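You operate a simulated robot arm through the tools that you are given. There is no shell and no other tool.

You are at the controls of a simulated robot arm. One attempt, no reset.

Task
Take the blue sponge on the drainer worktop and put it away on the table top. Put the green handled spoon on the drainer worktop away on the worktop beside the fridge. Shut the deep drawer. Close the narrow wall cupboard door. Open the sink cupboard door, put the red tea towel on the table top away on the sink cupboard top shelf and shut the door again. Open the fridge door, take the milk bottle that expires last and put it on the window worktop and shut the door again. Press the fast freeze button to switch it on. Open the drainer cupboard door, put the pink sponge on the worktop beside the fridge away on the drainer cupboard top shelf, then shut the door. Put the coffee scoop on the microwave top. Pull the washer door open. Any order will do. Set down upright: milk bottle.
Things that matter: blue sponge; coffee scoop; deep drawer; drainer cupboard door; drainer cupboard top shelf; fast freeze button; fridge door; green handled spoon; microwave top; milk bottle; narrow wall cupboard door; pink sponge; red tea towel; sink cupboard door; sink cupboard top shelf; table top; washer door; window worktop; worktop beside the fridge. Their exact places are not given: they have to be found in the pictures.

It is judged by the outcome, as a careful person would: the job done as asked, and still so three seconds after it is handed in. It fails if anything else is knocked over, pushed out of place, dropped, spilled or broken. Flat cloth is picked up by pressing the open fingertips on it (5 to 10 N) and closing them slowly along it; thin cloth reads only 2 to 8 mm in the jaws.

Robot
A 7-joint arm with a two-finger gripper on a trunk, on a base that drives. Base frame: it is fixed to the floor where the robot stands at the start and does not move with it; the origin is under the middle of the robot, x ahead of it, y to its left, z up. Lengths are in mm, angles in rad, forces in N, time in s.
With the tool pointing down near the work surface it reaches from about 280 to 740 mm from the robot's upright axis, wherever it stands. Its first joint turns from -2.496 to 2.496 rad. Places, roughly: blue sponge (5x8x3 cm) [2300, -2500, 900]; coffee scoop (7x4x2 cm) [-300, -2900, 900]; deep drawer [2000, -2500, 300]; drainer cupboard door [2000, -2000, 500]; drainer cupboard top shelf [2200, -1900, 500]; fast freeze button [-200, -2300, 1500]; fridge door [-200, -2400, 1100]; green handled spoon (16x4x2 cm) [2200, -2400, 900]; microwave top [-500, -3300, 1200]; milk bottle [-250, -2250, 1000]; narrow wall cupboard door [2300, -2900, 1700]; pink sponge (8x5x3 cm) [-500, -2800, 900]; red tea towel (7x14x3 cm) [-600, -1900, 800]; sink cupboard door [2000, -1500, 500]; sink cupboard top shelf (41x21 cm) [2100, -1460, 420]; table top [-400, -1500, 800]; washer door [1900, -900, 400]; window worktop [2000, 800, 900]; worktop beside the fridge [-400, -2900, 900]. Payload 2.45 kg.
The tool frame sits at the grasp point between the pads (the TCP): z along the fingers, y along the line on which they close. The tips reach 26 mm beyond it. The gripper opens to 96 mm. The gripper's body begins 69 mm behind the TCP.
Orientation is that of the tool frame in the base frame, as [roll, pitch, yaw] about the fixed x, y, z axes, in that order (R = Rz(yaw) Ry(pitch) Rx(roll)). With the fingers straight down and closing along the base's y, the tool's x points along the base's -x, its y along +y and its z along -z.

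Tools
- The arm moves only by the tool apply_moves. Its argument "moves" is a list of rows, each a list of 6 numbers: the shift along the base's x, y, z in mm, then the turn, a rotation vector about the base's x, y, z in rad. In form: [[tx, ty, tz, wx, wy, wz], ...]. A call has 1 to 20 rows; each row shifts and turns the commanded pose from where the row before left it. "grip" is the gripper command, from -1 (shut) to 1 (fully open), values between in proportion, set as the call begins (left out, the last holds). Rows are played at 5 a second. More than 50 mm and 0.15 rad between two rows, or a gripper value outside its range, and nothing of the call is played. A pose out of reach is approached as far as the arm can. The call stops where the force on the tool passes 40 N (or 10 N more than at its start, if that is more) or the arm is blocked; 0.2 s more then pass. The fingers move at their own pace and stop on an object; they squeeze with about 24 N. The grip force told is the motor's: it shows also when the fingers shut on nothing. Time passes only in rows, and 0.2 s behind the last, so rows that do not move let the fingers close. The reply holds the time, the measured pose of the TCP, the force on the tool along the base axes, the opening and the grip force, in the units named above and with some noise, with the torque about the TCP (base axes, N m) and any sound that the robot's microphone picked up.
- Cameras (640 x 400 px; columns grow to the right, rows downward): "scene" is now at [22.5, 134.2, 1515.3]; the picture's right is [-0.55, -0.84, 0.00], its down [-0.49, 0.32, -0.81] and it looks along [0.68, -0.44, -0.59] (base axes); focal length 214 px, centre (320, 200). "wrist" rides on the gripper at [82, 3, -98] in the tool frame; the picture's right is [-0.04, 1.00, 0.00], its down [-0.73, -0.03, -0.68] and it looks along [-0.68, -0.03, 0.73] (tool axes); focal length 256 px, centre (320, 200).
- capture(camera): a new picture of that camera. No time passes.
- move_column(by): slides the trunk up (or, below 0, down) by that many mm; the arm and the scene camera ride with it, the base frame stays. It gives what a move gives, with no picture.
- steer(legs): drives the robot by 1 to 6 legs, each [ahead, turn to the left] in mm and rad, along the robot's own axes; the way and the turn of a leg run together, so that a leg with both is an arc; at most 1500 mm and 3.142 rad a leg. The arm and the cameras ride along, it lands a little off, and it stops where it bumps. It gives what a move gives.
- head_to(pan, tilt): turns the head with the scene camera to pan (to the left, within 2.705 rad either way) and tilt (down, from -0.506 to 1.204), counted from straight ahead of the robot. It gives what a move gives.
- probe_pixels(camera, pixels): there is no depth. For up to 12 entries [column, row, z] of the newest picture of that camera ("zoom" is the newest enlarged one), the place [x, y] in the base frame at which the ray of that pixel passes the height z, good to about 2 mm. No time passes.
- close_up(camera, box): a new picture of the part [left, top, right, bottom] of that camera's present view, enlarged. No time passes.
- job_done(): hands the job in; it is judged then, once.

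Open the gripper and draw the arm clear of the work before you hand the job in, unless the task says otherwise.

The tools are called after "Request:" as name(argument=value, ...) on one line, values as JSON. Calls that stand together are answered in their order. apply_moves: Moves the arm, as the interface text tells. Its arguments: {"type":"object","properties":{"moves":{"type":"array"},"grip":{"type":"number"}},"required":["moves"]} The other tools are called the same way: move_column (by) slides the trunk up or down; steer (legs) drives the base; head_to (pan, tilt) turns the head that bears the scene camera; capture (camera) takes a picture; probe_pixels (camera, pixels) gives the place at which the rays of pixels pass given heights; close_up (camera, box) takes an enlarged picture of a part of a camera's view; job_done () hands the job in.

At the start:

```text
t: 0.0
tool_pos: [489.5, -38.4, 1174.9]
ee_rot: [-3.141, -0.002, 3.142]
wrist_force: [-0.6, 0.0, 0.0]
wrist_torque: [-0.03, -0.02, -0.02]
opening: 96.0
grip_force: 0.1
trunk travel left (down, up): [-550.0, 90.0]
robot x, y, heading: [-0.1, -1.2, -0.001]
head pan, tilt: [-0.576, 0.632]
```

scene: 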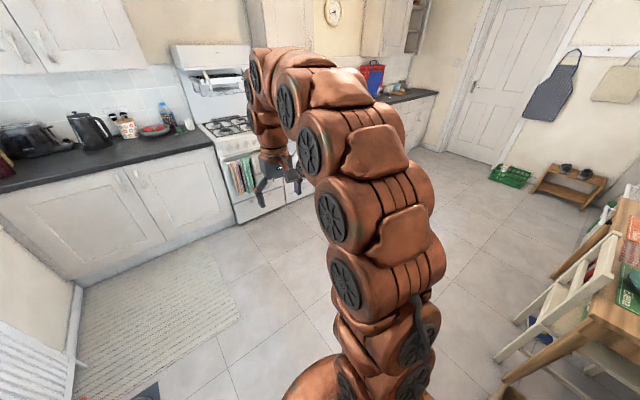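
wrist: 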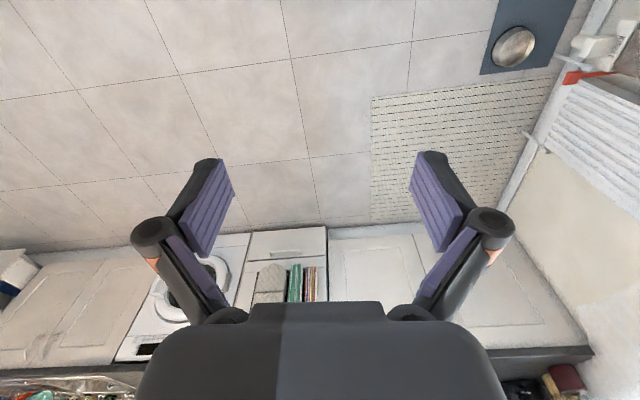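

The start picture shows the worktop run along x≈2000 and the arm blocking the centre of the view. I'll turn the head to look around before driving.

Request:
head_to(pan=-1.2, tilt=0.4)

Request:
capture(camera="scene")

Request:
head_to(pan=-2.0, tilt=0.5)

Request:
capture(camera="scene")

Request:
head_to(pan=0.3, tilt=0.5)

Request:
capture(camera="scene")

Request:
head_to(pan=2.0, tilt=0.5)

Request:
capture(camera="scene")

```text
t: 1.0
tool_pos: [490.9, -38.8, 1174.1]
ee_rot: [3.14, -0.001, 3.141]
wrist_force: [0.1, -0.1, -0.5]
wrist_torque: [0.01, 0.0, -0.01]
opening: 95.9
grip_force: 0.1
trunk travel left (down, up): [-550.0, 90.0]
robot x, y, heading: [-4.1, -1.2, 0.0]
head pan, tilt: [-1.201, 0.4]
```

```text
taken
```

scene: 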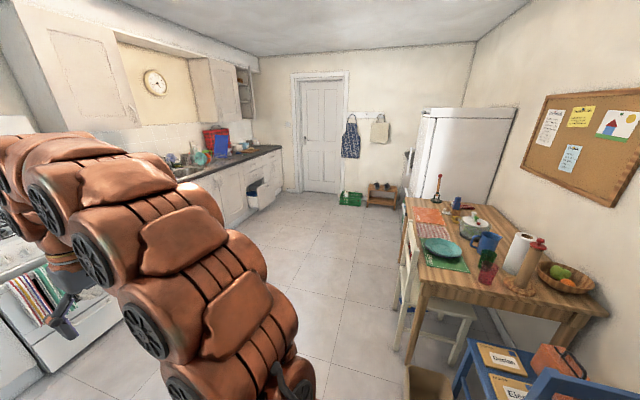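

```text
t: 2.1
tool_pos: [489.7, -38.3, 1173.9]
ee_rot: [3.14, 0.0, -3.141]
wrist_force: [0.7, 0.1, -0.3]
wrist_torque: [0.0, -0.03, 0.02]
opening: 95.9
grip_force: 0.0
trunk travel left (down, up): [-550.0, 90.0]
robot x, y, heading: [0.3, -3.9, -0.001]
head pan, tilt: [-2.0, 0.499]
```

```text
taken
```

scene: 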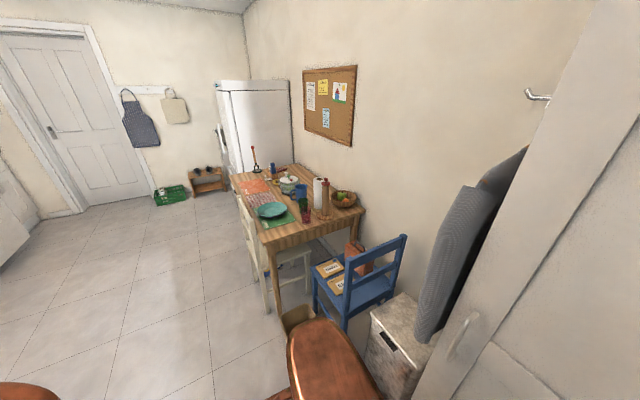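

```text
t: 4.3
tool_pos: [491.6, -38.7, 1173.7]
ee_rot: [3.141, 0.0, -3.142]
wrist_force: [0.1, -0.1, -0.4]
wrist_torque: [0.01, -0.01, 0.0]
opening: 96.0
grip_force: 0.0
trunk travel left (down, up): [-550.0, 90.0]
robot x, y, heading: [0.1, -2.6, 0.004]
head pan, tilt: [0.3, 0.499]
```

```text
taken
```

scene: 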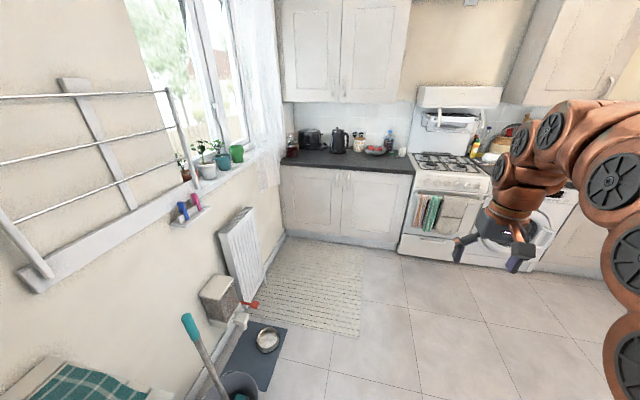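

```text
t: 6.0
tool_pos: [489.7, -39.0, 1174.7]
ee_rot: [-3.14, 0.001, 3.141]
wrist_force: [-0.3, -0.1, -0.5]
wrist_torque: [-0.01, -0.02, 0.02]
opening: 95.9
grip_force: 0.0
trunk travel left (down, up): [-550.0, 90.0]
robot x, y, heading: [0.1, 3.3, -0.001]
head pan, tilt: [2.0, 0.499]
```

```text
taken
```

scene: 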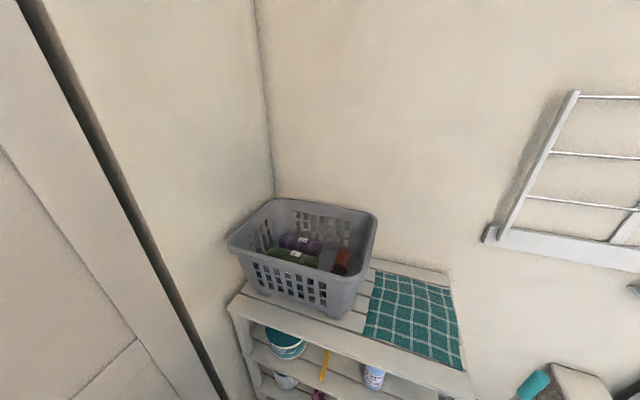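

The floor between the worktop run (left) and the table (right) looks clear. I'll drive to about (1000,-2000), turn to face the drainer worktop, and look.

Request:
steer(legs=[[0, -1.1], [1100, 0], [1100, 0], [0, 1.1]])

Request:
head_to(pan=-0.45, tilt=0.35)

Request:
capture(camera="scene")

Request:
head_to(pan=0.45, tilt=0.5)

Request:
capture(camera="scene")

Request:
head_to(pan=-2.4, tilt=0.4)

Request:
capture(camera="scene")

```text
t: 22.3
tool_pos: [1495.5, -1975.8, 1173.9]
ee_rot: [3.141, -0.001, -3.141]
wrist_force: [-0.2, 0.4, 0.0]
wrist_torque: [0.01, -0.04, 0.01]
opening: 95.8
grip_force: 0.1
trunk travel left (down, up): [-550.0, 90.0]
robot x, y, heading: [1006.2, -1937.4, 0.001]
head pan, tilt: [2.0, 0.499]
```

```text
t: 24.5
tool_pos: [1495.8, -1977.7, 1173.5]
ee_rot: [-3.141, 0.0, -3.14]
wrist_force: [-0.1, 0.9, -0.2]
wrist_torque: [0.01, -0.01, -0.01]
opening: 95.6
grip_force: 0.1
trunk travel left (down, up): [-550.0, 90.0]
robot x, y, heading: [1002.9, -1939.5, 0.003]
head pan, tilt: [-0.45, 0.351]
```

```text
taken
```

scene: 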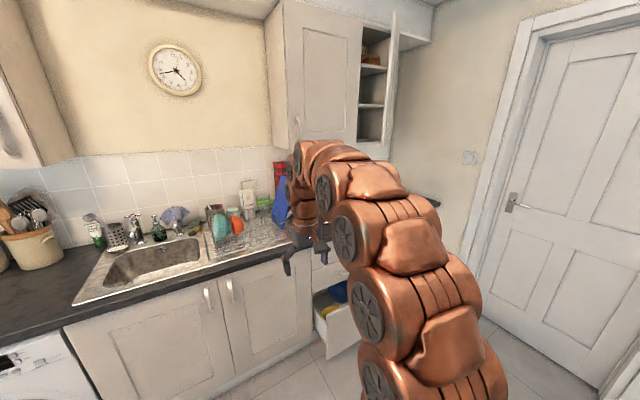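

```text
t: 25.7
tool_pos: [1495.3, -1978.2, 1174.0]
ee_rot: [-3.141, 0.0, -3.139]
wrist_force: [0.1, 0.1, -0.6]
wrist_torque: [0.01, 0.01, -0.01]
opening: 96.0
grip_force: 0.0
trunk travel left (down, up): [-550.0, 90.0]
robot x, y, heading: [1005.1, -1940.3, 0.001]
head pan, tilt: [0.45, 0.499]
```

```text
taken
```

scene: 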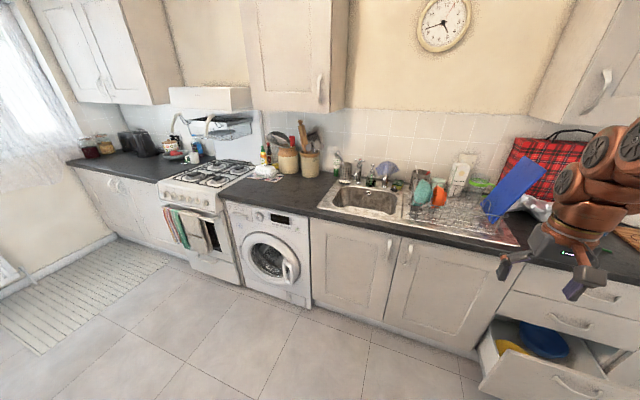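

```text
t: 28.2
tool_pos: [1495.5, -1976.9, 1173.5]
ee_rot: [3.142, 0.001, -3.139]
wrist_force: [0.6, 0.6, 1.4]
wrist_torque: [0.0, -0.01, 0.03]
opening: 96.1
grip_force: 0.0
trunk travel left (down, up): [-550.0, 90.0]
robot x, y, heading: [1004.4, -1940.0, 0.005]
head pan, tilt: [-2.4, 0.4]
```

```text
taken
```

scene: 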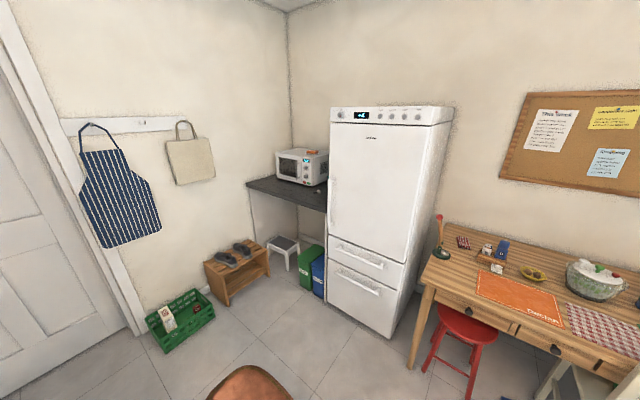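

I can see the whole drainer run: open lower drawer, open narrow wall cupboard door. I'll move to about (1000,-2450), with the robot turned left so the arm is out of the view.

Request:
steer(legs=[[0, -1.57], [450, 0], [0, 2.37]])

Request:
head_to(pan=-0.9, tilt=0.45)

Request:
capture(camera="scene")

Request:
close_up(camera="scene", box=[200, 100, 440, 250])

```text
t: 40.2
tool_pos: [1387.8, -2048.2, 1174.5]
ee_rot: [-3.141, 0.001, -2.295]
wrist_force: [-0.4, -0.1, -0.2]
wrist_torque: [0.0, 0.05, 0.0]
opening: 95.9
grip_force: 0.0
trunk travel left (down, up): [-550.0, 90.0]
robot x, y, heading: [1034.0, -2393.9, 0.845]
head pan, tilt: [-2.4, 0.4]
```

```text
t: 41.8
tool_pos: [1388.0, -2049.4, 1173.7]
ee_rot: [-3.141, -0.001, -2.296]
wrist_force: [2.0, 0.2, 0.4]
wrist_torque: [0.01, 0.0, 0.01]
opening: 96.1
grip_force: 0.0
trunk travel left (down, up): [-550.0, 90.0]
robot x, y, heading: [1035.2, -2393.6, 0.853]
head pan, tilt: [-0.901, 0.45]
```

```text
taken
```

scene: 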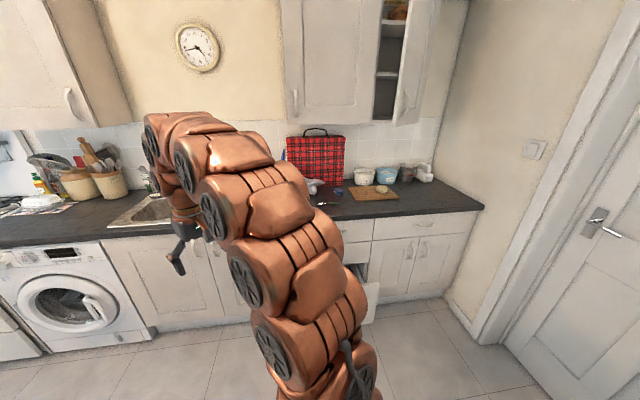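

```text
2.67 times, centred on (320, 175) of scene
```

zoom: 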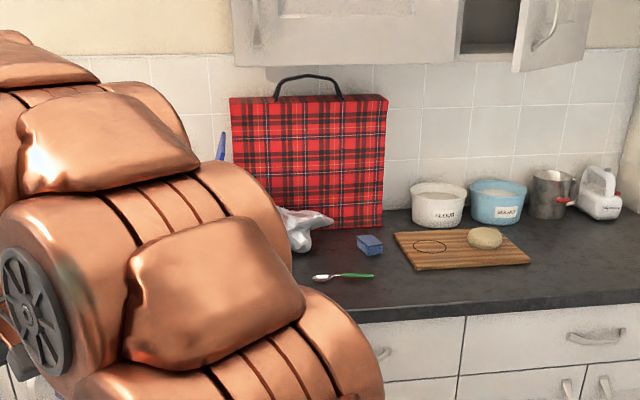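

The blue sponge is at zoom (369,244) and the green spoon at zoom (320–373,276). I'll probe these and the drawer/cupboard edges.

Request:
probe_pixels(camera="zoom", pixels=[[369, 244, 900], [369, 244, 930], [318, 278, 910], [374, 275, 910], [640, 300, 900], [360, 315, 900], [515, 66, 1450], [585, 64, 1450], [460, 54, 1450]])

Request:
probe_pixels(camera="scene", pixels=[[376, 120, 1450], [416, 122, 1450], [392, 125, 1450]])

```text
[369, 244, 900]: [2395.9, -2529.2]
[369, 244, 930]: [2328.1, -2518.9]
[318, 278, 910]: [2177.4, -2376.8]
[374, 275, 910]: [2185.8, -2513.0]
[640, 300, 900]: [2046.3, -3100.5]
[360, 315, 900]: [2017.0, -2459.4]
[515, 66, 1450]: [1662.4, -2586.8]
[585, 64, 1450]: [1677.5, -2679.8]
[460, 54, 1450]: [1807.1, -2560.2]
```

```text
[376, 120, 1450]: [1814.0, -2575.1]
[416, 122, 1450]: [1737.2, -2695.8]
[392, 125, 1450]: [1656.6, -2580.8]
```

The arm still hides the drawer. I'll turn the robot further left and look right with the head.

Request:
steer(legs=[[0, 0.75]])

Request:
head_to(pan=-1.75, tilt=0.7)

Request:
capture(camera="scene")

Request:
head_to(pan=-1.75, tilt=0.1)

Request:
capture(camera="scene")

```text
t: 44.2
tool_pos: [1061.3, -1901.0, 1174.6]
ee_rot: [3.142, 0.0, -1.551]
wrist_force: [-0.4, -0.7, -0.5]
wrist_torque: [0.02, -0.02, 0.02]
opening: 96.2
grip_force: 0.1
trunk travel left (down, up): [-550.0, 90.0]
robot x, y, heading: [1034.7, -2392.0, 1.591]
head pan, tilt: [-0.901, 0.45]
```

```text
t: 45.4
tool_pos: [1061.9, -1900.0, 1174.8]
ee_rot: [3.141, 0.001, -1.551]
wrist_force: [0.1, -0.4, 0.0]
wrist_torque: [0.03, -0.03, 0.0]
opening: 96.1
grip_force: 0.1
trunk travel left (down, up): [-550.0, 90.0]
robot x, y, heading: [1032.0, -2388.6, 1.588]
head pan, tilt: [-1.751, 0.7]
```

```text
taken
```

scene: 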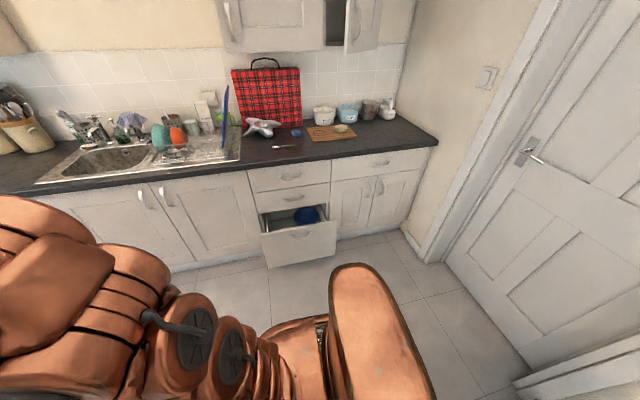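

```text
t: 46.4
tool_pos: [1063.2, -1901.1, 1173.9]
ee_rot: [3.141, 0.001, -1.551]
wrist_force: [0.3, -0.2, -0.2]
wrist_torque: [0.02, 0.02, -0.02]
opening: 96.1
grip_force: 0.1
trunk travel left (down, up): [-550.0, 90.0]
robot x, y, heading: [1035.1, -2388.8, 1.592]
head pan, tilt: [-1.751, 0.099]
```

```text
taken
```

scene: 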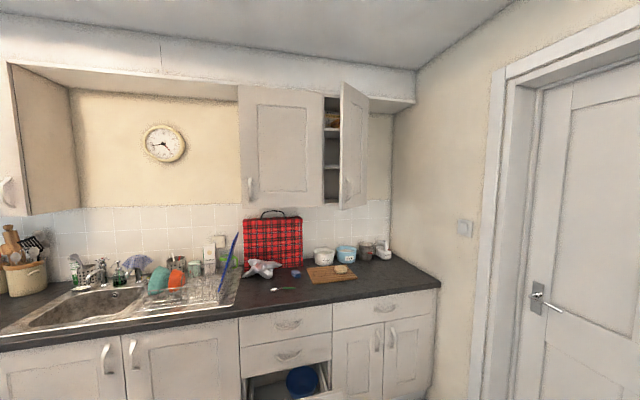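

The open deep drawer front shows clearly at (263–337, 222–268). I'll retake the tilted view and probe the drawer and door edges at several heights to fix their geometry.

Request:
head_to(pan=-1.75, tilt=0.7)

Request:
close_up(camera="scene", box=[220, 140, 380, 280])

Request:
capture(camera="scene")

Request:
probe_pixels(camera="scene", pixels=[[436, 140, 900], [240, 163, 900], [35, 188, 900], [258, 212, 550], [258, 212, 500], [328, 207, 500], [263, 237, 400], [263, 237, 450], [337, 222, 450], [270, 268, 200], [270, 268, 250], [335, 250, 200]])

```text
t: 47.4
tool_pos: [1062.5, -1900.7, 1174.6]
ee_rot: [3.141, 0.0, -1.551]
wrist_force: [-0.1, 0.1, -0.1]
wrist_torque: [0.04, 0.01, -0.03]
opening: 96.1
grip_force: 0.0
trunk travel left (down, up): [-550.0, 90.0]
robot x, y, heading: [1039.3, -2393.9, 1.59]
head pan, tilt: [-1.751, 0.7]
```

```text
2.86 times, centred on (300, 210) of scene
```

zoom: 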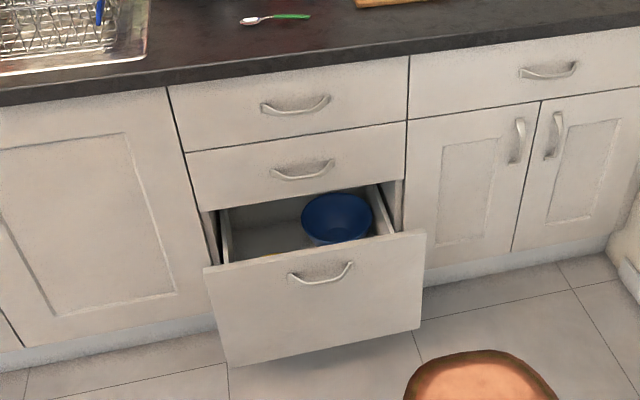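

```text
taken
```

scene: 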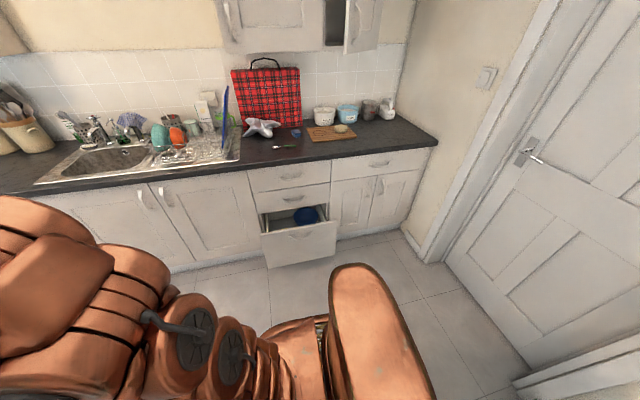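

```text
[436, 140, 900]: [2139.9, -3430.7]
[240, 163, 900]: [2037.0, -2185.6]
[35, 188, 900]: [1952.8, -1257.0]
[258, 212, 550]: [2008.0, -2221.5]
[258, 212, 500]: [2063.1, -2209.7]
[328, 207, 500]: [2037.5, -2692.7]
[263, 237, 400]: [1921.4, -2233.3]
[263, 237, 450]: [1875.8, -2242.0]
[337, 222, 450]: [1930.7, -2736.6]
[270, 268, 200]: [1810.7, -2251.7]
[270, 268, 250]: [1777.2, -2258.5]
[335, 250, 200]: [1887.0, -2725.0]
```

I'll use the sharper close-up for precise drawer and worktop edge positions.

Request:
probe_pixels(camera="zoom", pixels=[[5, 90, 900], [400, 40, 900], [636, 11, 900], [5, 104, 860], [636, 27, 860], [205, 268, 400], [205, 268, 440], [424, 233, 400], [424, 233, 440], [230, 365, 200], [420, 328, 200], [322, 278, 380]])

Request:
probe_pixels(camera="zoom", pixels=[[200, 210, 500], [408, 175, 500], [248, 20, 905], [308, 15, 905], [170, 88, 850], [185, 152, 700], [406, 120, 700], [25, 347, 150], [512, 252, 150], [605, 240, 150], [215, 318, 100], [420, 268, 150]])

```text
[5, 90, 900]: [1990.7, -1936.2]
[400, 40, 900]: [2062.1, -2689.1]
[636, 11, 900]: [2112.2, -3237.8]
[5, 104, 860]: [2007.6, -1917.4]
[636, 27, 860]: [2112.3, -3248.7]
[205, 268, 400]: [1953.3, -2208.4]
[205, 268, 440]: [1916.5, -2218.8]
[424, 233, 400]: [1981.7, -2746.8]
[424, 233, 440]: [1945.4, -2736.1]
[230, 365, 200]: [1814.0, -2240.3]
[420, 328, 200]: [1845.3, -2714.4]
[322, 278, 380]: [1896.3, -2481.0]
```

```text
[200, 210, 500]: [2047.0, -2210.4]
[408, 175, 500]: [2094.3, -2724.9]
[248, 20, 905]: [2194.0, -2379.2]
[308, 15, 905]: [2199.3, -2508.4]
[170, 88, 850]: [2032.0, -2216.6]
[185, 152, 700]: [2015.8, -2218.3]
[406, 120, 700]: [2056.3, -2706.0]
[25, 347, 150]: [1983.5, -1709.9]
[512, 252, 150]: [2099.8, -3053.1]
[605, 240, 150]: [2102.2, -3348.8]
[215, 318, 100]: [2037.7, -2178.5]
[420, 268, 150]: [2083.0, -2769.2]
```

The worktop front is tilted about 0.093 rad in the base frame (from (1991,-1936) to (2112,-3238)); the deep drawer front is open ~185 mm, z≈150–513, centre about (1864,-2477). I'll move squarely in front of it.

Request:
steer(legs=[[0, -2.035], [316, 0], [0, 0.538]])

Request:
move_column(by=-500)

Request:
head_to(pan=-0.4, tilt=0.6)

Request:
capture(camera="scene")

Request:
capture(camera="wrist")

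```text
t: 55.8
tool_pos: [1810.3, -2498.8, 1173.9]
ee_rot: [3.141, -0.001, -3.022]
wrist_force: [0.9, -0.6, 0.5]
wrist_torque: [-0.02, 0.0, -0.01]
opening: 96.1
grip_force: 0.1
trunk travel left (down, up): [-550.0, 90.0]
robot x, y, heading: [1317.9, -2516.1, 0.117]
head pan, tilt: [-1.751, 0.7]
```

```text
refused: -500 is not a number from -400 to 400
```

```text
t: 57.3
tool_pos: [1810.8, -2499.2, 1173.9]
ee_rot: [3.14, 0.001, -3.024]
wrist_force: [0.6, 0.0, -0.2]
wrist_torque: [0.0, 0.01, 0.0]
opening: 96.4
grip_force: 0.1
trunk travel left (down, up): [-550.0, 90.0]
robot x, y, heading: [1320.7, -2519.2, 0.126]
head pan, tilt: [-0.4, 0.6]
```

```text
taken
```

scene: 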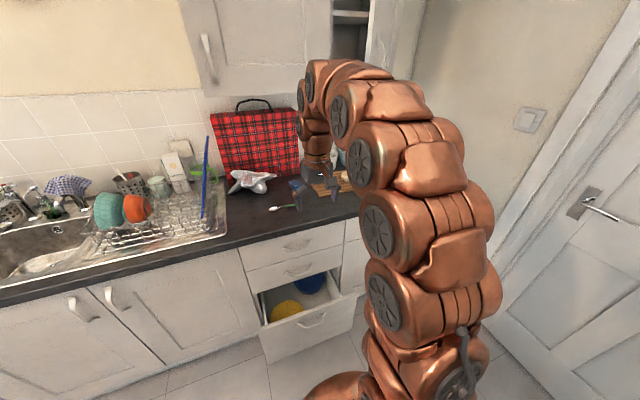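

```text
taken
```

wrist: 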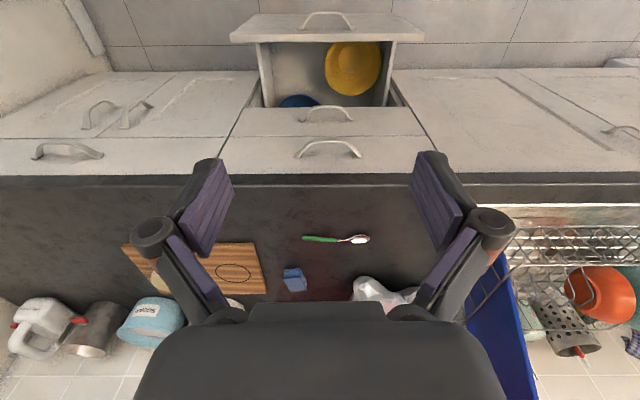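

The wrist view shows the spoon at (302–370,239), the sponge at (294,279) and the drawer top edge from (230,38) to (424,38). I'll probe these.

Request:
probe_pixels(camera="wrist", pixels=[[304, 238, 905], [370, 239, 905], [294, 279, 920], [230, 40, 513], [424, 40, 513], [327, 17, 440], [60, 178, 900], [580, 182, 900], [250, 106, 513], [400, 106, 513]])

Request:
close_up(camera="wrist", box=[240, 200, 420, 310])

```text
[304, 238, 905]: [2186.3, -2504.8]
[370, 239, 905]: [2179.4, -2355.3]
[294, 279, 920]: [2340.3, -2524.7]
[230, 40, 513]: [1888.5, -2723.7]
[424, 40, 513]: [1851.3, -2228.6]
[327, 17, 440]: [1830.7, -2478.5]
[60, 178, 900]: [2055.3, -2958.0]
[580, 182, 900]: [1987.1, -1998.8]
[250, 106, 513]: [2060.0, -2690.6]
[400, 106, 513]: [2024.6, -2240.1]
```

```text
3.56 times, centred on (330, 255) of wrist
```

zoom: 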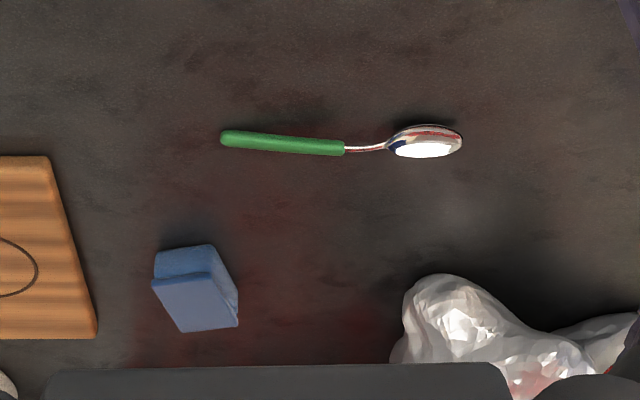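

Both views agree on the drawer front (top edge from (1888,-2724) to (1851,-2229)). I'll lower the trunk and turn the gripper to point forward, closed, to push the drawer face below its handle.

Request:
apply_moves(moves=[[-40, -5, 0, 0, 0, 0], [-40, -5, 0, 0, 0, 0], [-40, -5, 0, 0, 0, 0]], grip=-1)

Request:
move_column(by=-400)

Request:
move_column(by=-150)

Request:
capture(camera="scene")

```text
t: 58.1
tool_pos: [1690.5, -2513.1, 1175.1]
ee_rot: [-3.139, 0.0, -3.021]
wrist_force: [0.3, -0.8, 0.3]
wrist_torque: [-0.04, 0.05, -0.02]
opening: 19.9
grip_force: 2.1
trunk travel left (down, up): [-550.0, 90.0]
robot x, y, heading: [1317.2, -2516.9, 0.12]
head pan, tilt: [-0.4, 0.6]
```

```text
t: 61.9
tool_pos: [1688.3, -2513.0, 775.1]
ee_rot: [3.14, 0.0, -3.023]
wrist_force: [0.1, 0.7, -1.6]
wrist_torque: [0.0, 0.0, 0.02]
opening: 0.0
grip_force: 23.9
trunk travel left (down, up): [-150.0, 490.0]
robot x, y, heading: [1318.5, -2520.8, 0.124]
head pan, tilt: [-0.4, 0.6]
```

```text
t: 63.7
tool_pos: [1688.9, -2513.5, 624.7]
ee_rot: [3.14, 0.0, -3.022]
wrist_force: [0.0, -0.4, -0.9]
wrist_torque: [0.02, 0.03, -0.01]
opening: 0.0
grip_force: 24.0
trunk travel left (down, up): [0.0, 640.0]
robot x, y, heading: [1316.3, -2515.9, 0.118]
head pan, tilt: [-0.4, 0.6]
```

```text
taken
```

scene: 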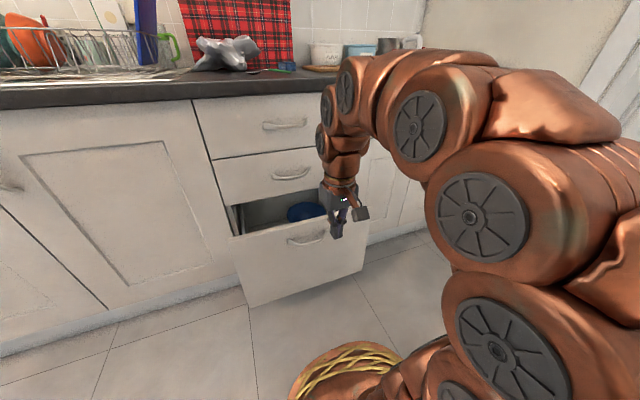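

The gripper hangs clear in front of the drawer. Now I tilt it forward to horizontal while lowering to z≈330.

Request:
apply_moves(moves=[[0, 2, -27, 0.017, -0.142, 0], [0, 2, -27, 0.017, -0.142, 0], [0, 2, -27, 0.017, -0.142, 0], [0, 2, -27, 0.017, -0.142, 0], [0, 2, -27, 0.017, -0.142, 0], [0, 2, -27, 0.017, -0.142, 0], [0, 2, -27, 0.017, -0.142, 0], [0, 2, -27, 0.017, -0.142, 0], [0, 2, -27, 0.017, -0.142, 0], [0, 2, -27, 0.017, -0.142, 0], [0, 2, -20, 0.017, -0.142, 0]])

Request:
capture(camera="scene")

```text
t: 66.1
tool_pos: [1820.5, -2523.4, 605.0]
ee_rot: [-3.075, 1.04, -3.016]
wrist_force: [-0.2, -0.4, -0.3]
wrist_torque: [0.02, 0.0, -0.02]
opening: 0.2
grip_force: 24.3
out of reach, approached as far as the arm can: row 4, 5, 6, 7, 8, 9, 10, 11
trunk travel left (down, up): [0.0, 640.0]
robot x, y, heading: [1318.2, -2522.1, 0.122]
head pan, tilt: [-0.4, 0.6]
```

```text
taken
```

scene: 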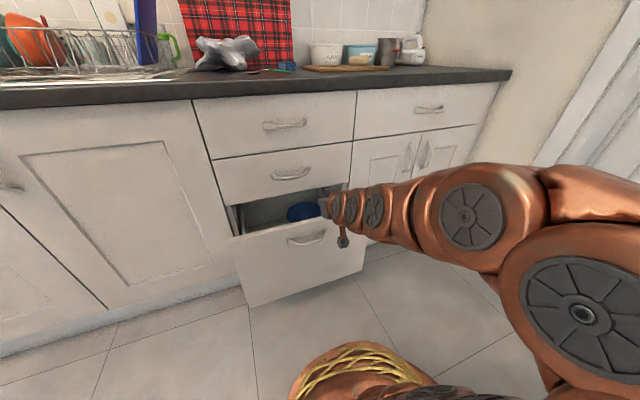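

The pose is too close to the body to reach. I'll back the robot off 300 mm and then extend the arm so the horizontal pose lies farther ahead.

Request:
steer(legs=[[-300, 0]])

Request:
apply_moves(moves=[[40, 5, 0, 0, 0, 0], [40, 5, 0, 0, 0, 0], [40, 5, 0, 0, 0, 0], [40, 5, 0, 0, 0, 0], [40, 5, 0, 0, 0, 0]])

Request:
capture(camera="scene")

```text
t: 68.2
tool_pos: [1513.5, -2557.2, 604.7]
ee_rot: [-3.076, 1.037, -3.01]
wrist_force: [0.1, -1.1, -0.2]
wrist_torque: [-0.01, 0.0, 0.01]
opening: 0.0
grip_force: 24.1
trunk travel left (down, up): [0.0, 640.0]
robot x, y, heading: [1013.8, -2557.9, 0.13]
head pan, tilt: [-0.4, 0.6]
```

```text
t: 69.3
tool_pos: [1713.3, -2530.2, 604.9]
ee_rot: [-3.078, 1.037, -3.013]
wrist_force: [-0.5, 0.4, -0.4]
wrist_torque: [-0.02, 0.02, 0.03]
opening: 0.0
grip_force: 24.5
trunk travel left (down, up): [0.0, 640.0]
robot x, y, heading: [1009.2, -2558.1, 0.125]
head pan, tilt: [-0.4, 0.6]
```

```text
taken
```

scene: 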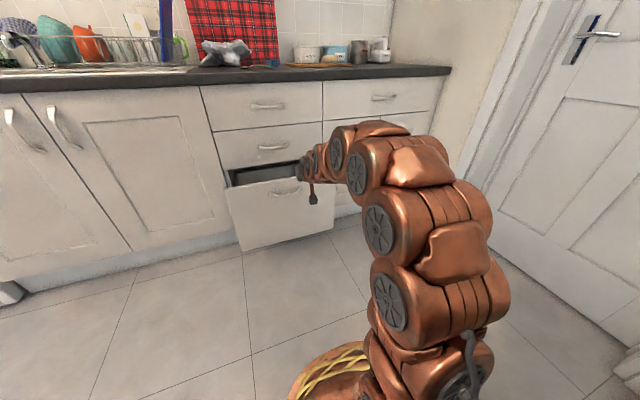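

The arm is now in a good extended pose. I'll finish the tilt to horizontal and lower to z≈335.

Request:
apply_moves(moves=[[0, 2, -40, 0.0165, -0.133, 0], [0, 2, -45, 0.0165, -0.133, 0], [0, 2, -45, 0.0165, -0.133, 0], [0, 2, -45, 0.0165, -0.133, 0], [0, 2, -45, 0, 0, 0], [0, 2, -45, 0, 0, 0]])

Request:
capture(camera="scene")

```text
t: 70.8
tool_pos: [1714.7, -2519.0, 344.1]
ee_rot: [-0.528, 1.566, -0.462]
wrist_force: [-0.3, -0.1, -0.1]
wrist_torque: [-0.02, 0.0, -0.04]
opening: 0.2
grip_force: 24.0
trunk travel left (down, up): [0.0, 640.0]
robot x, y, heading: [1016.3, -2557.6, 0.129]
head pan, tilt: [-0.4, 0.6]
```

```text
taken
```

scene: 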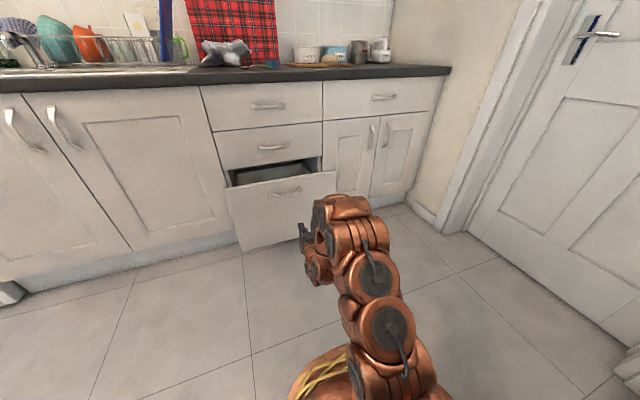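

The gripper points at the drawer face (tip near (303,235)). I'll retract the arm 150 mm to check the reach, then drive closer so the push stays within reach.

Request:
apply_moves(moves=[[-38, -4, 0, 0, 0, 0], [-38, -4, 0, 0, 0, 0], [-38, -4, 0, 0, 0, 0], [-38, -4, 0, 0, 0, 0]])

Request:
steer(legs=[[260, 0]])

```text
t: 71.8
tool_pos: [1685.7, -2522.1, 343.9]
ee_rot: [-0.654, 1.565, -0.588]
wrist_force: [0.2, 0.0, -0.6]
wrist_torque: [-0.02, 0.05, 0.0]
opening: 0.0
grip_force: 24.0
out of reach, approached as far as the arm can: row 1, 2, 3, 4
trunk travel left (down, up): [0.0, 640.0]
robot x, y, heading: [1009.0, -2559.8, 0.127]
head pan, tilt: [-0.4, 0.6]
```

```text
t: 73.6
tool_pos: [1944.2, -2492.7, 342.7]
ee_rot: [-0.705, 1.565, -0.646]
wrist_force: [0.0, -0.8, 0.2]
wrist_torque: [0.01, -0.01, -0.01]
opening: 0.0
grip_force: 28.6
trunk travel left (down, up): [0.0, 640.0]
robot x, y, heading: [1273.4, -2525.9, 0.127]
head pan, tilt: [-0.4, 0.6]
```

The drive already pushed the drawer in part of the way (TCP now x=1944). I'll check the picture.

Request:
capture(camera="scene")

```text
taken
```

scene: 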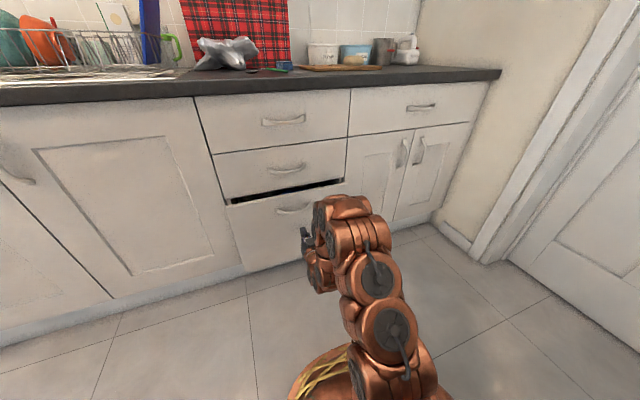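

The drawer is nearly shut (dark gap at (285,190)). I'll push the rest with the arm.

Request:
apply_moves(moves=[[20, 2, 0, 0, 0, 0], [20, 2, 0, 0, 0, 0], [20, 2, 0, 0, 0, 0], [15, 1, 0, 0, 0, 0], [15, 1, 0, 0, 0, 0], [10, 1, 0, 0, 0, 0], [10, 1, 0, 0, 0, 0]])

Request:
close_up(camera="scene", box=[180, 80, 380, 280])

```text
t: 74.7
tool_pos: [2018.9, -2489.0, 341.6]
ee_rot: [-0.834, 1.566, -0.777]
wrist_force: [-29.8, -2.4, 12.9]
wrist_torque: [0.07, -0.26, 0.14]
opening: 0.3
grip_force: 28.3
trunk travel left (down, up): [0.0, 640.0]
robot x, y, heading: [1274.1, -2523.4, 0.119]
head pan, tilt: [-0.4, 0.6]
stopped in row 5: the force on the tool passed its limit at 114 N (the readings are from after the stop); the commanded pose is now the measured one
```

```text
2.00 times, centred on (280, 180) of scene
```

zoom: 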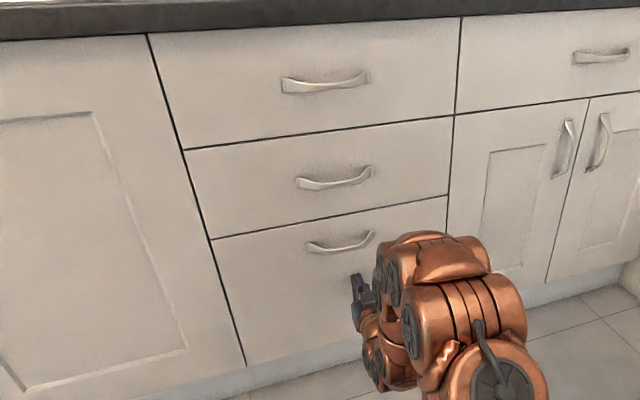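

The drawer is shut. I'll back off, raise the trunk, and lift the arm to prepare for the narrow wall cupboard door.

Request:
steer(legs=[[-350, 0]])

Request:
move_column(by=400)

Request:
move_column(by=240)

Request:
apply_moves(moves=[[0, 0, 48, 0, 0, 0], [0, 0, 48, 0, 0, 0], [0, 0, 48, 0, 0, 0], [0, 0, 48, 0, 0, 0], [0, 0, 48, 0, 0, 0], [0, 0, 48, 0, 0, 0], [0, 0, 48, 0, 0, 0], [0, 0, 48, 0, 0, 0], [0, 0, 48, 0, 0, 0], [0, 0, 48, 0, 0, 0], [0, 0, 48, 0, 0, 0], [0, 0, 48, 0, 0, 0]])

Request:
head_to(pan=-0.2, tilt=0.1)

Request:
capture(camera="scene")

```text
t: 77.0
tool_pos: [1664.9, -2532.7, 340.8]
ee_rot: [-1.814, 1.567, -1.757]
wrist_force: [-0.5, 0.4, -0.2]
wrist_torque: [-0.01, -0.04, 0.02]
opening: 0.2
grip_force: 28.8
trunk travel left (down, up): [0.0, 640.0]
robot x, y, heading: [915.0, -2568.7, 0.115]
head pan, tilt: [-0.4, 0.6]
```

```text
t: 80.8
tool_pos: [1665.3, -2534.1, 739.9]
ee_rot: [-1.792, 1.566, -1.737]
wrist_force: [0.9, -0.3, 0.2]
wrist_torque: [-0.03, 0.01, 0.02]
opening: 0.1
grip_force: 28.6
trunk travel left (down, up): [-400.0, 240.0]
robot x, y, heading: [917.6, -2567.5, 0.115]
head pan, tilt: [-0.4, 0.6]
```

```text
t: 83.3
tool_pos: [1664.2, -2533.6, 981.2]
ee_rot: [-1.768, 1.568, -1.717]
wrist_force: [0.0, 0.0, 0.3]
wrist_torque: [0.01, -0.02, 0.01]
opening: 0.0
grip_force: 28.9
trunk travel left (down, up): [-640.0, 0.0]
robot x, y, heading: [917.6, -2566.0, 0.117]
head pan, tilt: [-0.4, 0.6]
```

```text
t: 85.9
tool_pos: [1663.2, -2533.6, 1557.4]
ee_rot: [-1.37, 1.566, -1.317]
wrist_force: [-0.1, -0.7, 0.2]
wrist_torque: [0.01, -0.02, 0.01]
opening: 0.3
grip_force: 28.1
trunk travel left (down, up): [-640.0, 0.0]
robot x, y, heading: [916.9, -2565.9, 0.115]
head pan, tilt: [-0.4, 0.6]
```

```text
t: 86.9
tool_pos: [1662.7, -2534.3, 1554.8]
ee_rot: [-1.716, 1.566, -1.657]
wrist_force: [0.1, -0.3, -0.1]
wrist_torque: [-0.01, -0.01, 0.0]
opening: 0.0
grip_force: 28.6
trunk travel left (down, up): [-640.0, 0.0]
robot x, y, heading: [919.3, -2568.3, 0.114]
head pan, tilt: [-0.201, 0.099]
```

```text
taken
```

scene: 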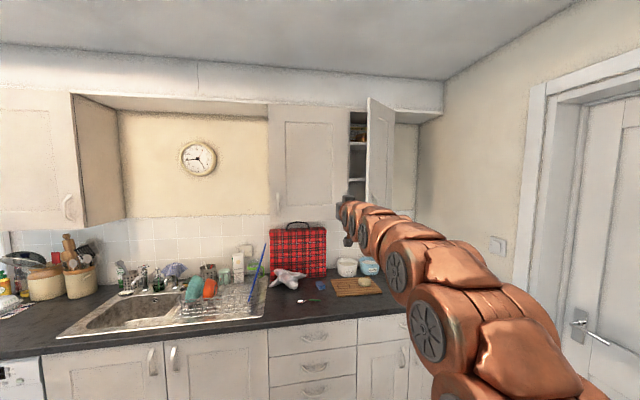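

The arm reaches z≈1555 well. To keep the outstretched arm away from the right-hand wall, I'll reverse into place at about (1250,-2905) and then turn to face the cupboard.

Request:
steer(legs=[[0, 2.235], [-474, 0], [0, -2.26]])

Request:
capture(camera="scene")

Request:
capture(camera="wrist")

```text
t: 100.3
tool_pos: [2003.5, -2859.0, 1556.6]
ee_rot: [-1.757, 1.567, -1.686]
wrist_force: [-0.5, -0.6, 0.6]
wrist_torque: [0.0, -0.01, 0.01]
opening: 0.0
grip_force: 28.8
trunk travel left (down, up): [-640.0, 0.0]
robot x, y, heading: [1256.5, -2906.1, 0.135]
head pan, tilt: [-0.201, 0.099]
```

```text
taken
```

scene: 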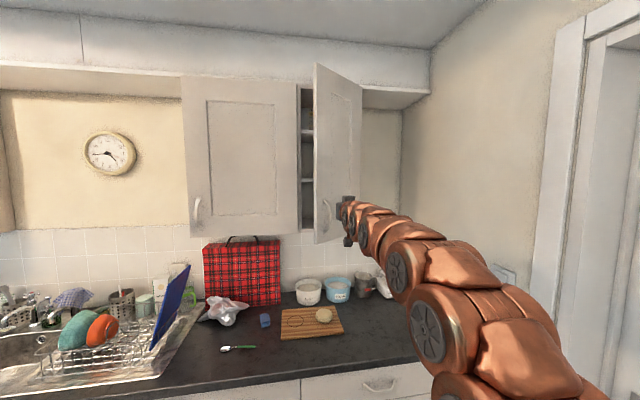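

```text
taken
```

wrist: 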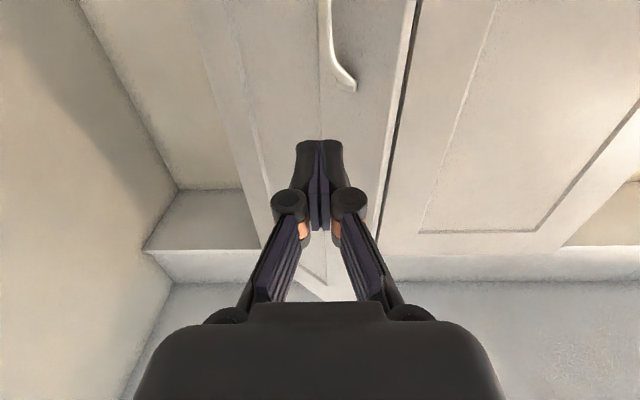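

The wrist view shows the tip aimed at the door beside its handle (handle end at (345,90)). I'll go up 45 mm and right 40 mm to avoid the handle, then drive 170 mm closer.

Request:
apply_moves(moves=[[0, -20, 25, 0, 0, 0], [0, -20, 25, 0, 0, 0]])

Request:
steer(legs=[[170, 0]])

Request:
capture(camera="scene")

Request:
capture(camera="wrist")

```text
t: 100.9
tool_pos: [2003.0, -2897.5, 1604.7]
ee_rot: [-2.293, 1.566, -2.219]
wrist_force: [-0.1, -0.3, 0.5]
wrist_torque: [-0.01, -0.02, 0.0]
opening: 0.0
grip_force: 29.3
trunk travel left (down, up): [-640.0, 0.0]
robot x, y, heading: [1259.2, -2901.0, 0.133]
head pan, tilt: [-0.201, 0.099]
```

```text
t: 102.4
tool_pos: [2170.5, -2874.7, 1606.3]
ee_rot: [-1.64, 1.568, -1.569]
wrist_force: [-0.2, 0.0, 0.2]
wrist_torque: [-0.02, 0.04, -0.01]
opening: 0.0
grip_force: 28.6
trunk travel left (down, up): [-640.0, 0.0]
robot x, y, heading: [1427.1, -2880.3, 0.135]
head pan, tilt: [-0.201, 0.099]
```

```text
taken
```

scene: 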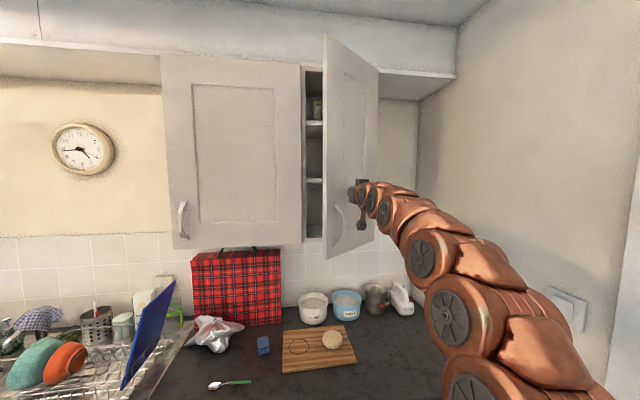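

```text
taken
```

wrist: 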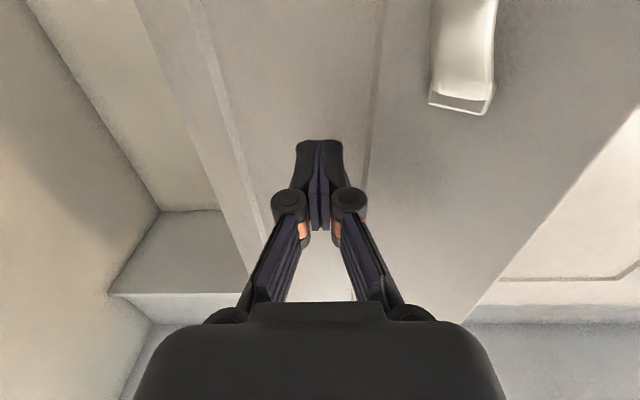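

The tip is just short of the door panel and clear of the handle. I'll push forward with the arm.

Request:
apply_moves(moves=[[20, 2, 0, 0, 0, 0], [20, 2, 0, 0, 0, 0], [20, 2, 0, 0, 0, 0], [20, 2, 0, 0, 0, 0], [20, 2, 0, 0, 0, 0], [20, 2, 0, 0, 0, 0]])

Request:
capture(camera="scene")

```text
t: 103.8
tool_pos: [2282.8, -2868.0, 1600.4]
ee_rot: [-1.427, 1.566, -1.354]
wrist_force: [-1.0, -0.1, 0.3]
wrist_torque: [-0.01, 0.06, -0.01]
opening: 0.2
grip_force: 28.4
out of reach, approached as far as the arm can: row 6
trunk travel left (down, up): [-640.0, 0.0]
robot x, y, heading: [1424.6, -2880.7, 0.134]
head pan, tilt: [-0.201, 0.099]
```

```text
taken
```

scene: 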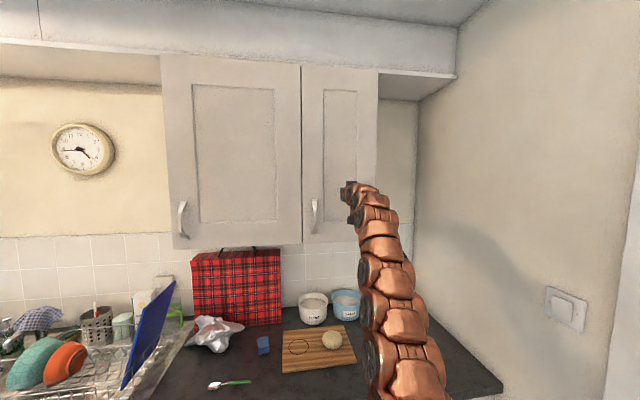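

The door looks nearly flush. I'll retract the arm a little, move the base forward, then press to make sure it is fully shut.

Request:
close_up(camera="scene", box=[260, 40, 420, 260])

Request:
apply_moves(moves=[[-25, -2, 0, 0, 0, 0], [-25, -2, 0, 0, 0, 0]])

Request:
steer(legs=[[60, 0]])

Request:
apply_moves(moves=[[15, 1, 0, 0, 0, 0], [15, 1, 0, 0, 0, 0], [10, 1, 0, 0, 0, 0], [10, 1, 0, 0, 0, 0], [10, 1, 0, 0, 0, 0]])

Request:
close_up(camera="scene", box=[260, 40, 420, 260])

```text
1.82 times, centred on (340, 150) of scene
```

zoom: 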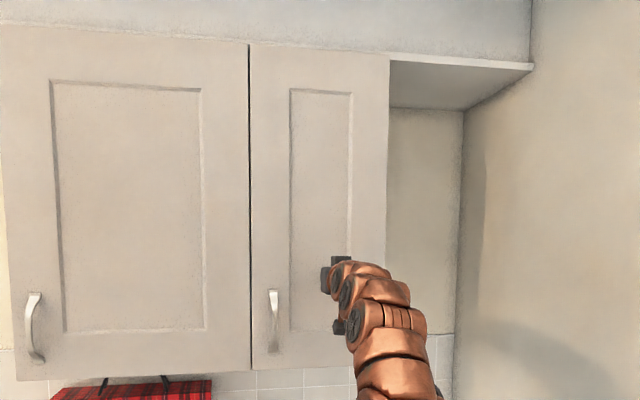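

```text
t: 104.4
tool_pos: [2236.9, -2870.3, 1601.7]
ee_rot: [-1.518, 1.568, -1.445]
wrist_force: [-0.1, -0.9, -0.6]
wrist_torque: [0.02, -0.03, -0.07]
opening: 0.0
grip_force: 28.4
trunk travel left (down, up): [-640.0, 0.0]
robot x, y, heading: [1425.4, -2878.3, 0.141]
head pan, tilt: [-0.201, 0.099]
```

```text
t: 105.4
tool_pos: [2297.2, -2862.2, 1601.6]
ee_rot: [-1.517, 1.568, -1.445]
wrist_force: [-1.3, 0.2, 0.6]
wrist_torque: [0.02, 0.01, 0.02]
opening: 0.1
grip_force: 28.8
trunk travel left (down, up): [-640.0, 0.0]
robot x, y, heading: [1490.2, -2871.7, 0.137]
head pan, tilt: [-0.201, 0.099]
```

```text
t: 105.9
tool_pos: [2312.8, -2860.9, 1603.1]
ee_rot: [-2.551, 1.567, -2.476]
wrist_force: [-50.4, -0.8, -16.6]
wrist_torque: [0.01, 0.19, 0.17]
opening: 5.8
grip_force: 28.9
trunk travel left (down, up): [-640.0, 0.0]
robot x, y, heading: [1485.4, -2876.0, 0.139]
head pan, tilt: [-0.201, 0.099]
stopped in row 2: the force on the tool passed its limit at 78 N (the readings are from after the stop); the commanded pose is now the measured one
```

```text
1.82 times, centred on (340, 150) of scene
```

zoom: 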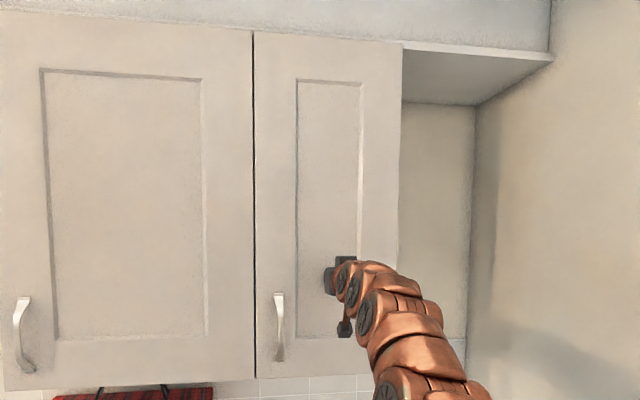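

The narrow wall cupboard is shut. I'll back off and return the arm to a tool-down pose to pick the spoon.

Request:
apply_moves(moves=[[-30, -3, 0, 0, 0, 0], [-30, -3, 0, 0, 0, 0]])

Request:
steer(legs=[[-250, 0]])

Request:
apply_moves(moves=[[-28, -3, -36, -0.0194, 0.1407, 0], [-28, -3, -36, -0.0194, 0.1407, 0], [-28, -3, -36, -0.0194, 0.1407, 0], [-28, -3, -36, -0.0194, 0.1407, 0], [-28, -3, -36, -0.0194, 0.1407, 0], [-28, -3, -36, -0.0194, 0.1407, 0], [-28, -3, -36, -0.0194, 0.1407, 0], [-28, -3, -36, -0.0194, 0.1407, 0], [-28, -3, -36, -0.0194, 0.1407, 0], [-28, -3, -36, -0.0194, 0.1407, 0], [-28, -3, -36, -0.0194, 0.1407, 0]], grip=1)

```text
t: 106.5
tool_pos: [2260.3, -2864.1, 1600.2]
ee_rot: [-2.638, 1.563, -2.567]
wrist_force: [0.5, 0.6, -0.9]
wrist_torque: [0.04, -0.03, 0.0]
opening: 0.1
grip_force: 28.6
trunk travel left (down, up): [-640.0, 0.0]
robot x, y, heading: [1483.5, -2873.4, 0.135]
head pan, tilt: [-0.201, 0.099]
```

```text
t: 108.4
tool_pos: [2011.2, -2902.3, 1601.0]
ee_rot: [-2.719, 1.564, -2.648]
wrist_force: [0.5, 0.6, -1.1]
wrist_torque: [0.04, -0.01, 0.0]
opening: 0.0
grip_force: 28.6
trunk travel left (down, up): [-640.0, 0.0]
robot x, y, heading: [1237.5, -2906.7, 0.136]
head pan, tilt: [-0.201, 0.099]
```

```text
t: 110.8
tool_pos: [1704.5, -2933.5, 1206.5]
ee_rot: [-3.074, 0.002, -3.003]
wrist_force: [0.0, 0.1, -0.9]
wrist_torque: [0.0, -0.01, 0.01]
opening: 96.1
grip_force: 0.1
trunk travel left (down, up): [-640.0, 0.0]
robot x, y, heading: [1237.4, -2910.7, 0.137]
head pan, tilt: [-0.201, 0.099]
```

The gripper is back to pointing down with a 0.067 rad roll error. I'll correct it while driving to a stand in front of the spoon at about (1570,-2440).

Request:
steer(legs=[[0, 0.803], [575, 0], [0, -0.85]])

Request:
head_to(pan=0.3, tilt=0.6)

Request:
capture(camera="scene")

Request:
capture(camera="wrist")

```text
t: 118.4
tool_pos: [2025.8, -2471.7, 1207.6]
ee_rot: [-3.075, 0.004, -3.014]
wrist_force: [0.9, -0.9, 0.1]
wrist_torque: [0.01, -0.01, -0.01]
opening: 96.0
grip_force: 0.1
trunk travel left (down, up): [-640.0, 0.0]
robot x, y, heading: [1558.3, -2440.5, 0.122]
head pan, tilt: [-0.201, 0.099]
```

```text
t: 119.3
tool_pos: [2026.0, -2471.3, 1205.8]
ee_rot: [-3.075, 0.004, -3.012]
wrist_force: [-1.2, 0.2, 0.8]
wrist_torque: [-0.02, -0.01, 0.02]
opening: 96.3
grip_force: 0.1
trunk travel left (down, up): [-640.0, 0.0]
robot x, y, heading: [1558.2, -2440.4, 0.126]
head pan, tilt: [0.3, 0.6]
```

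```text
taken
```

scene: 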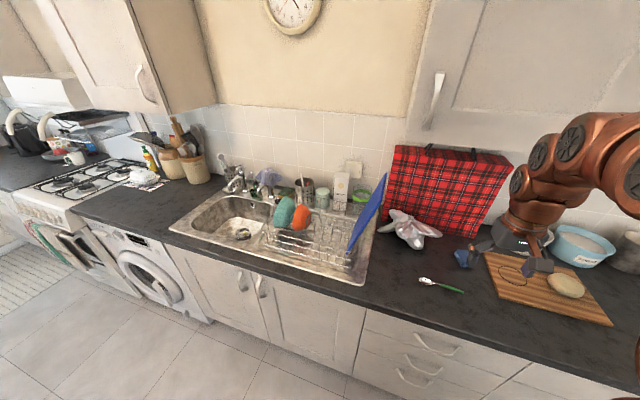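

```text
taken
```

wrist: 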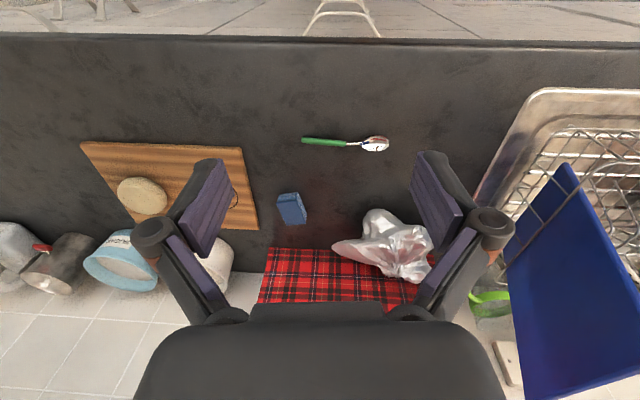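

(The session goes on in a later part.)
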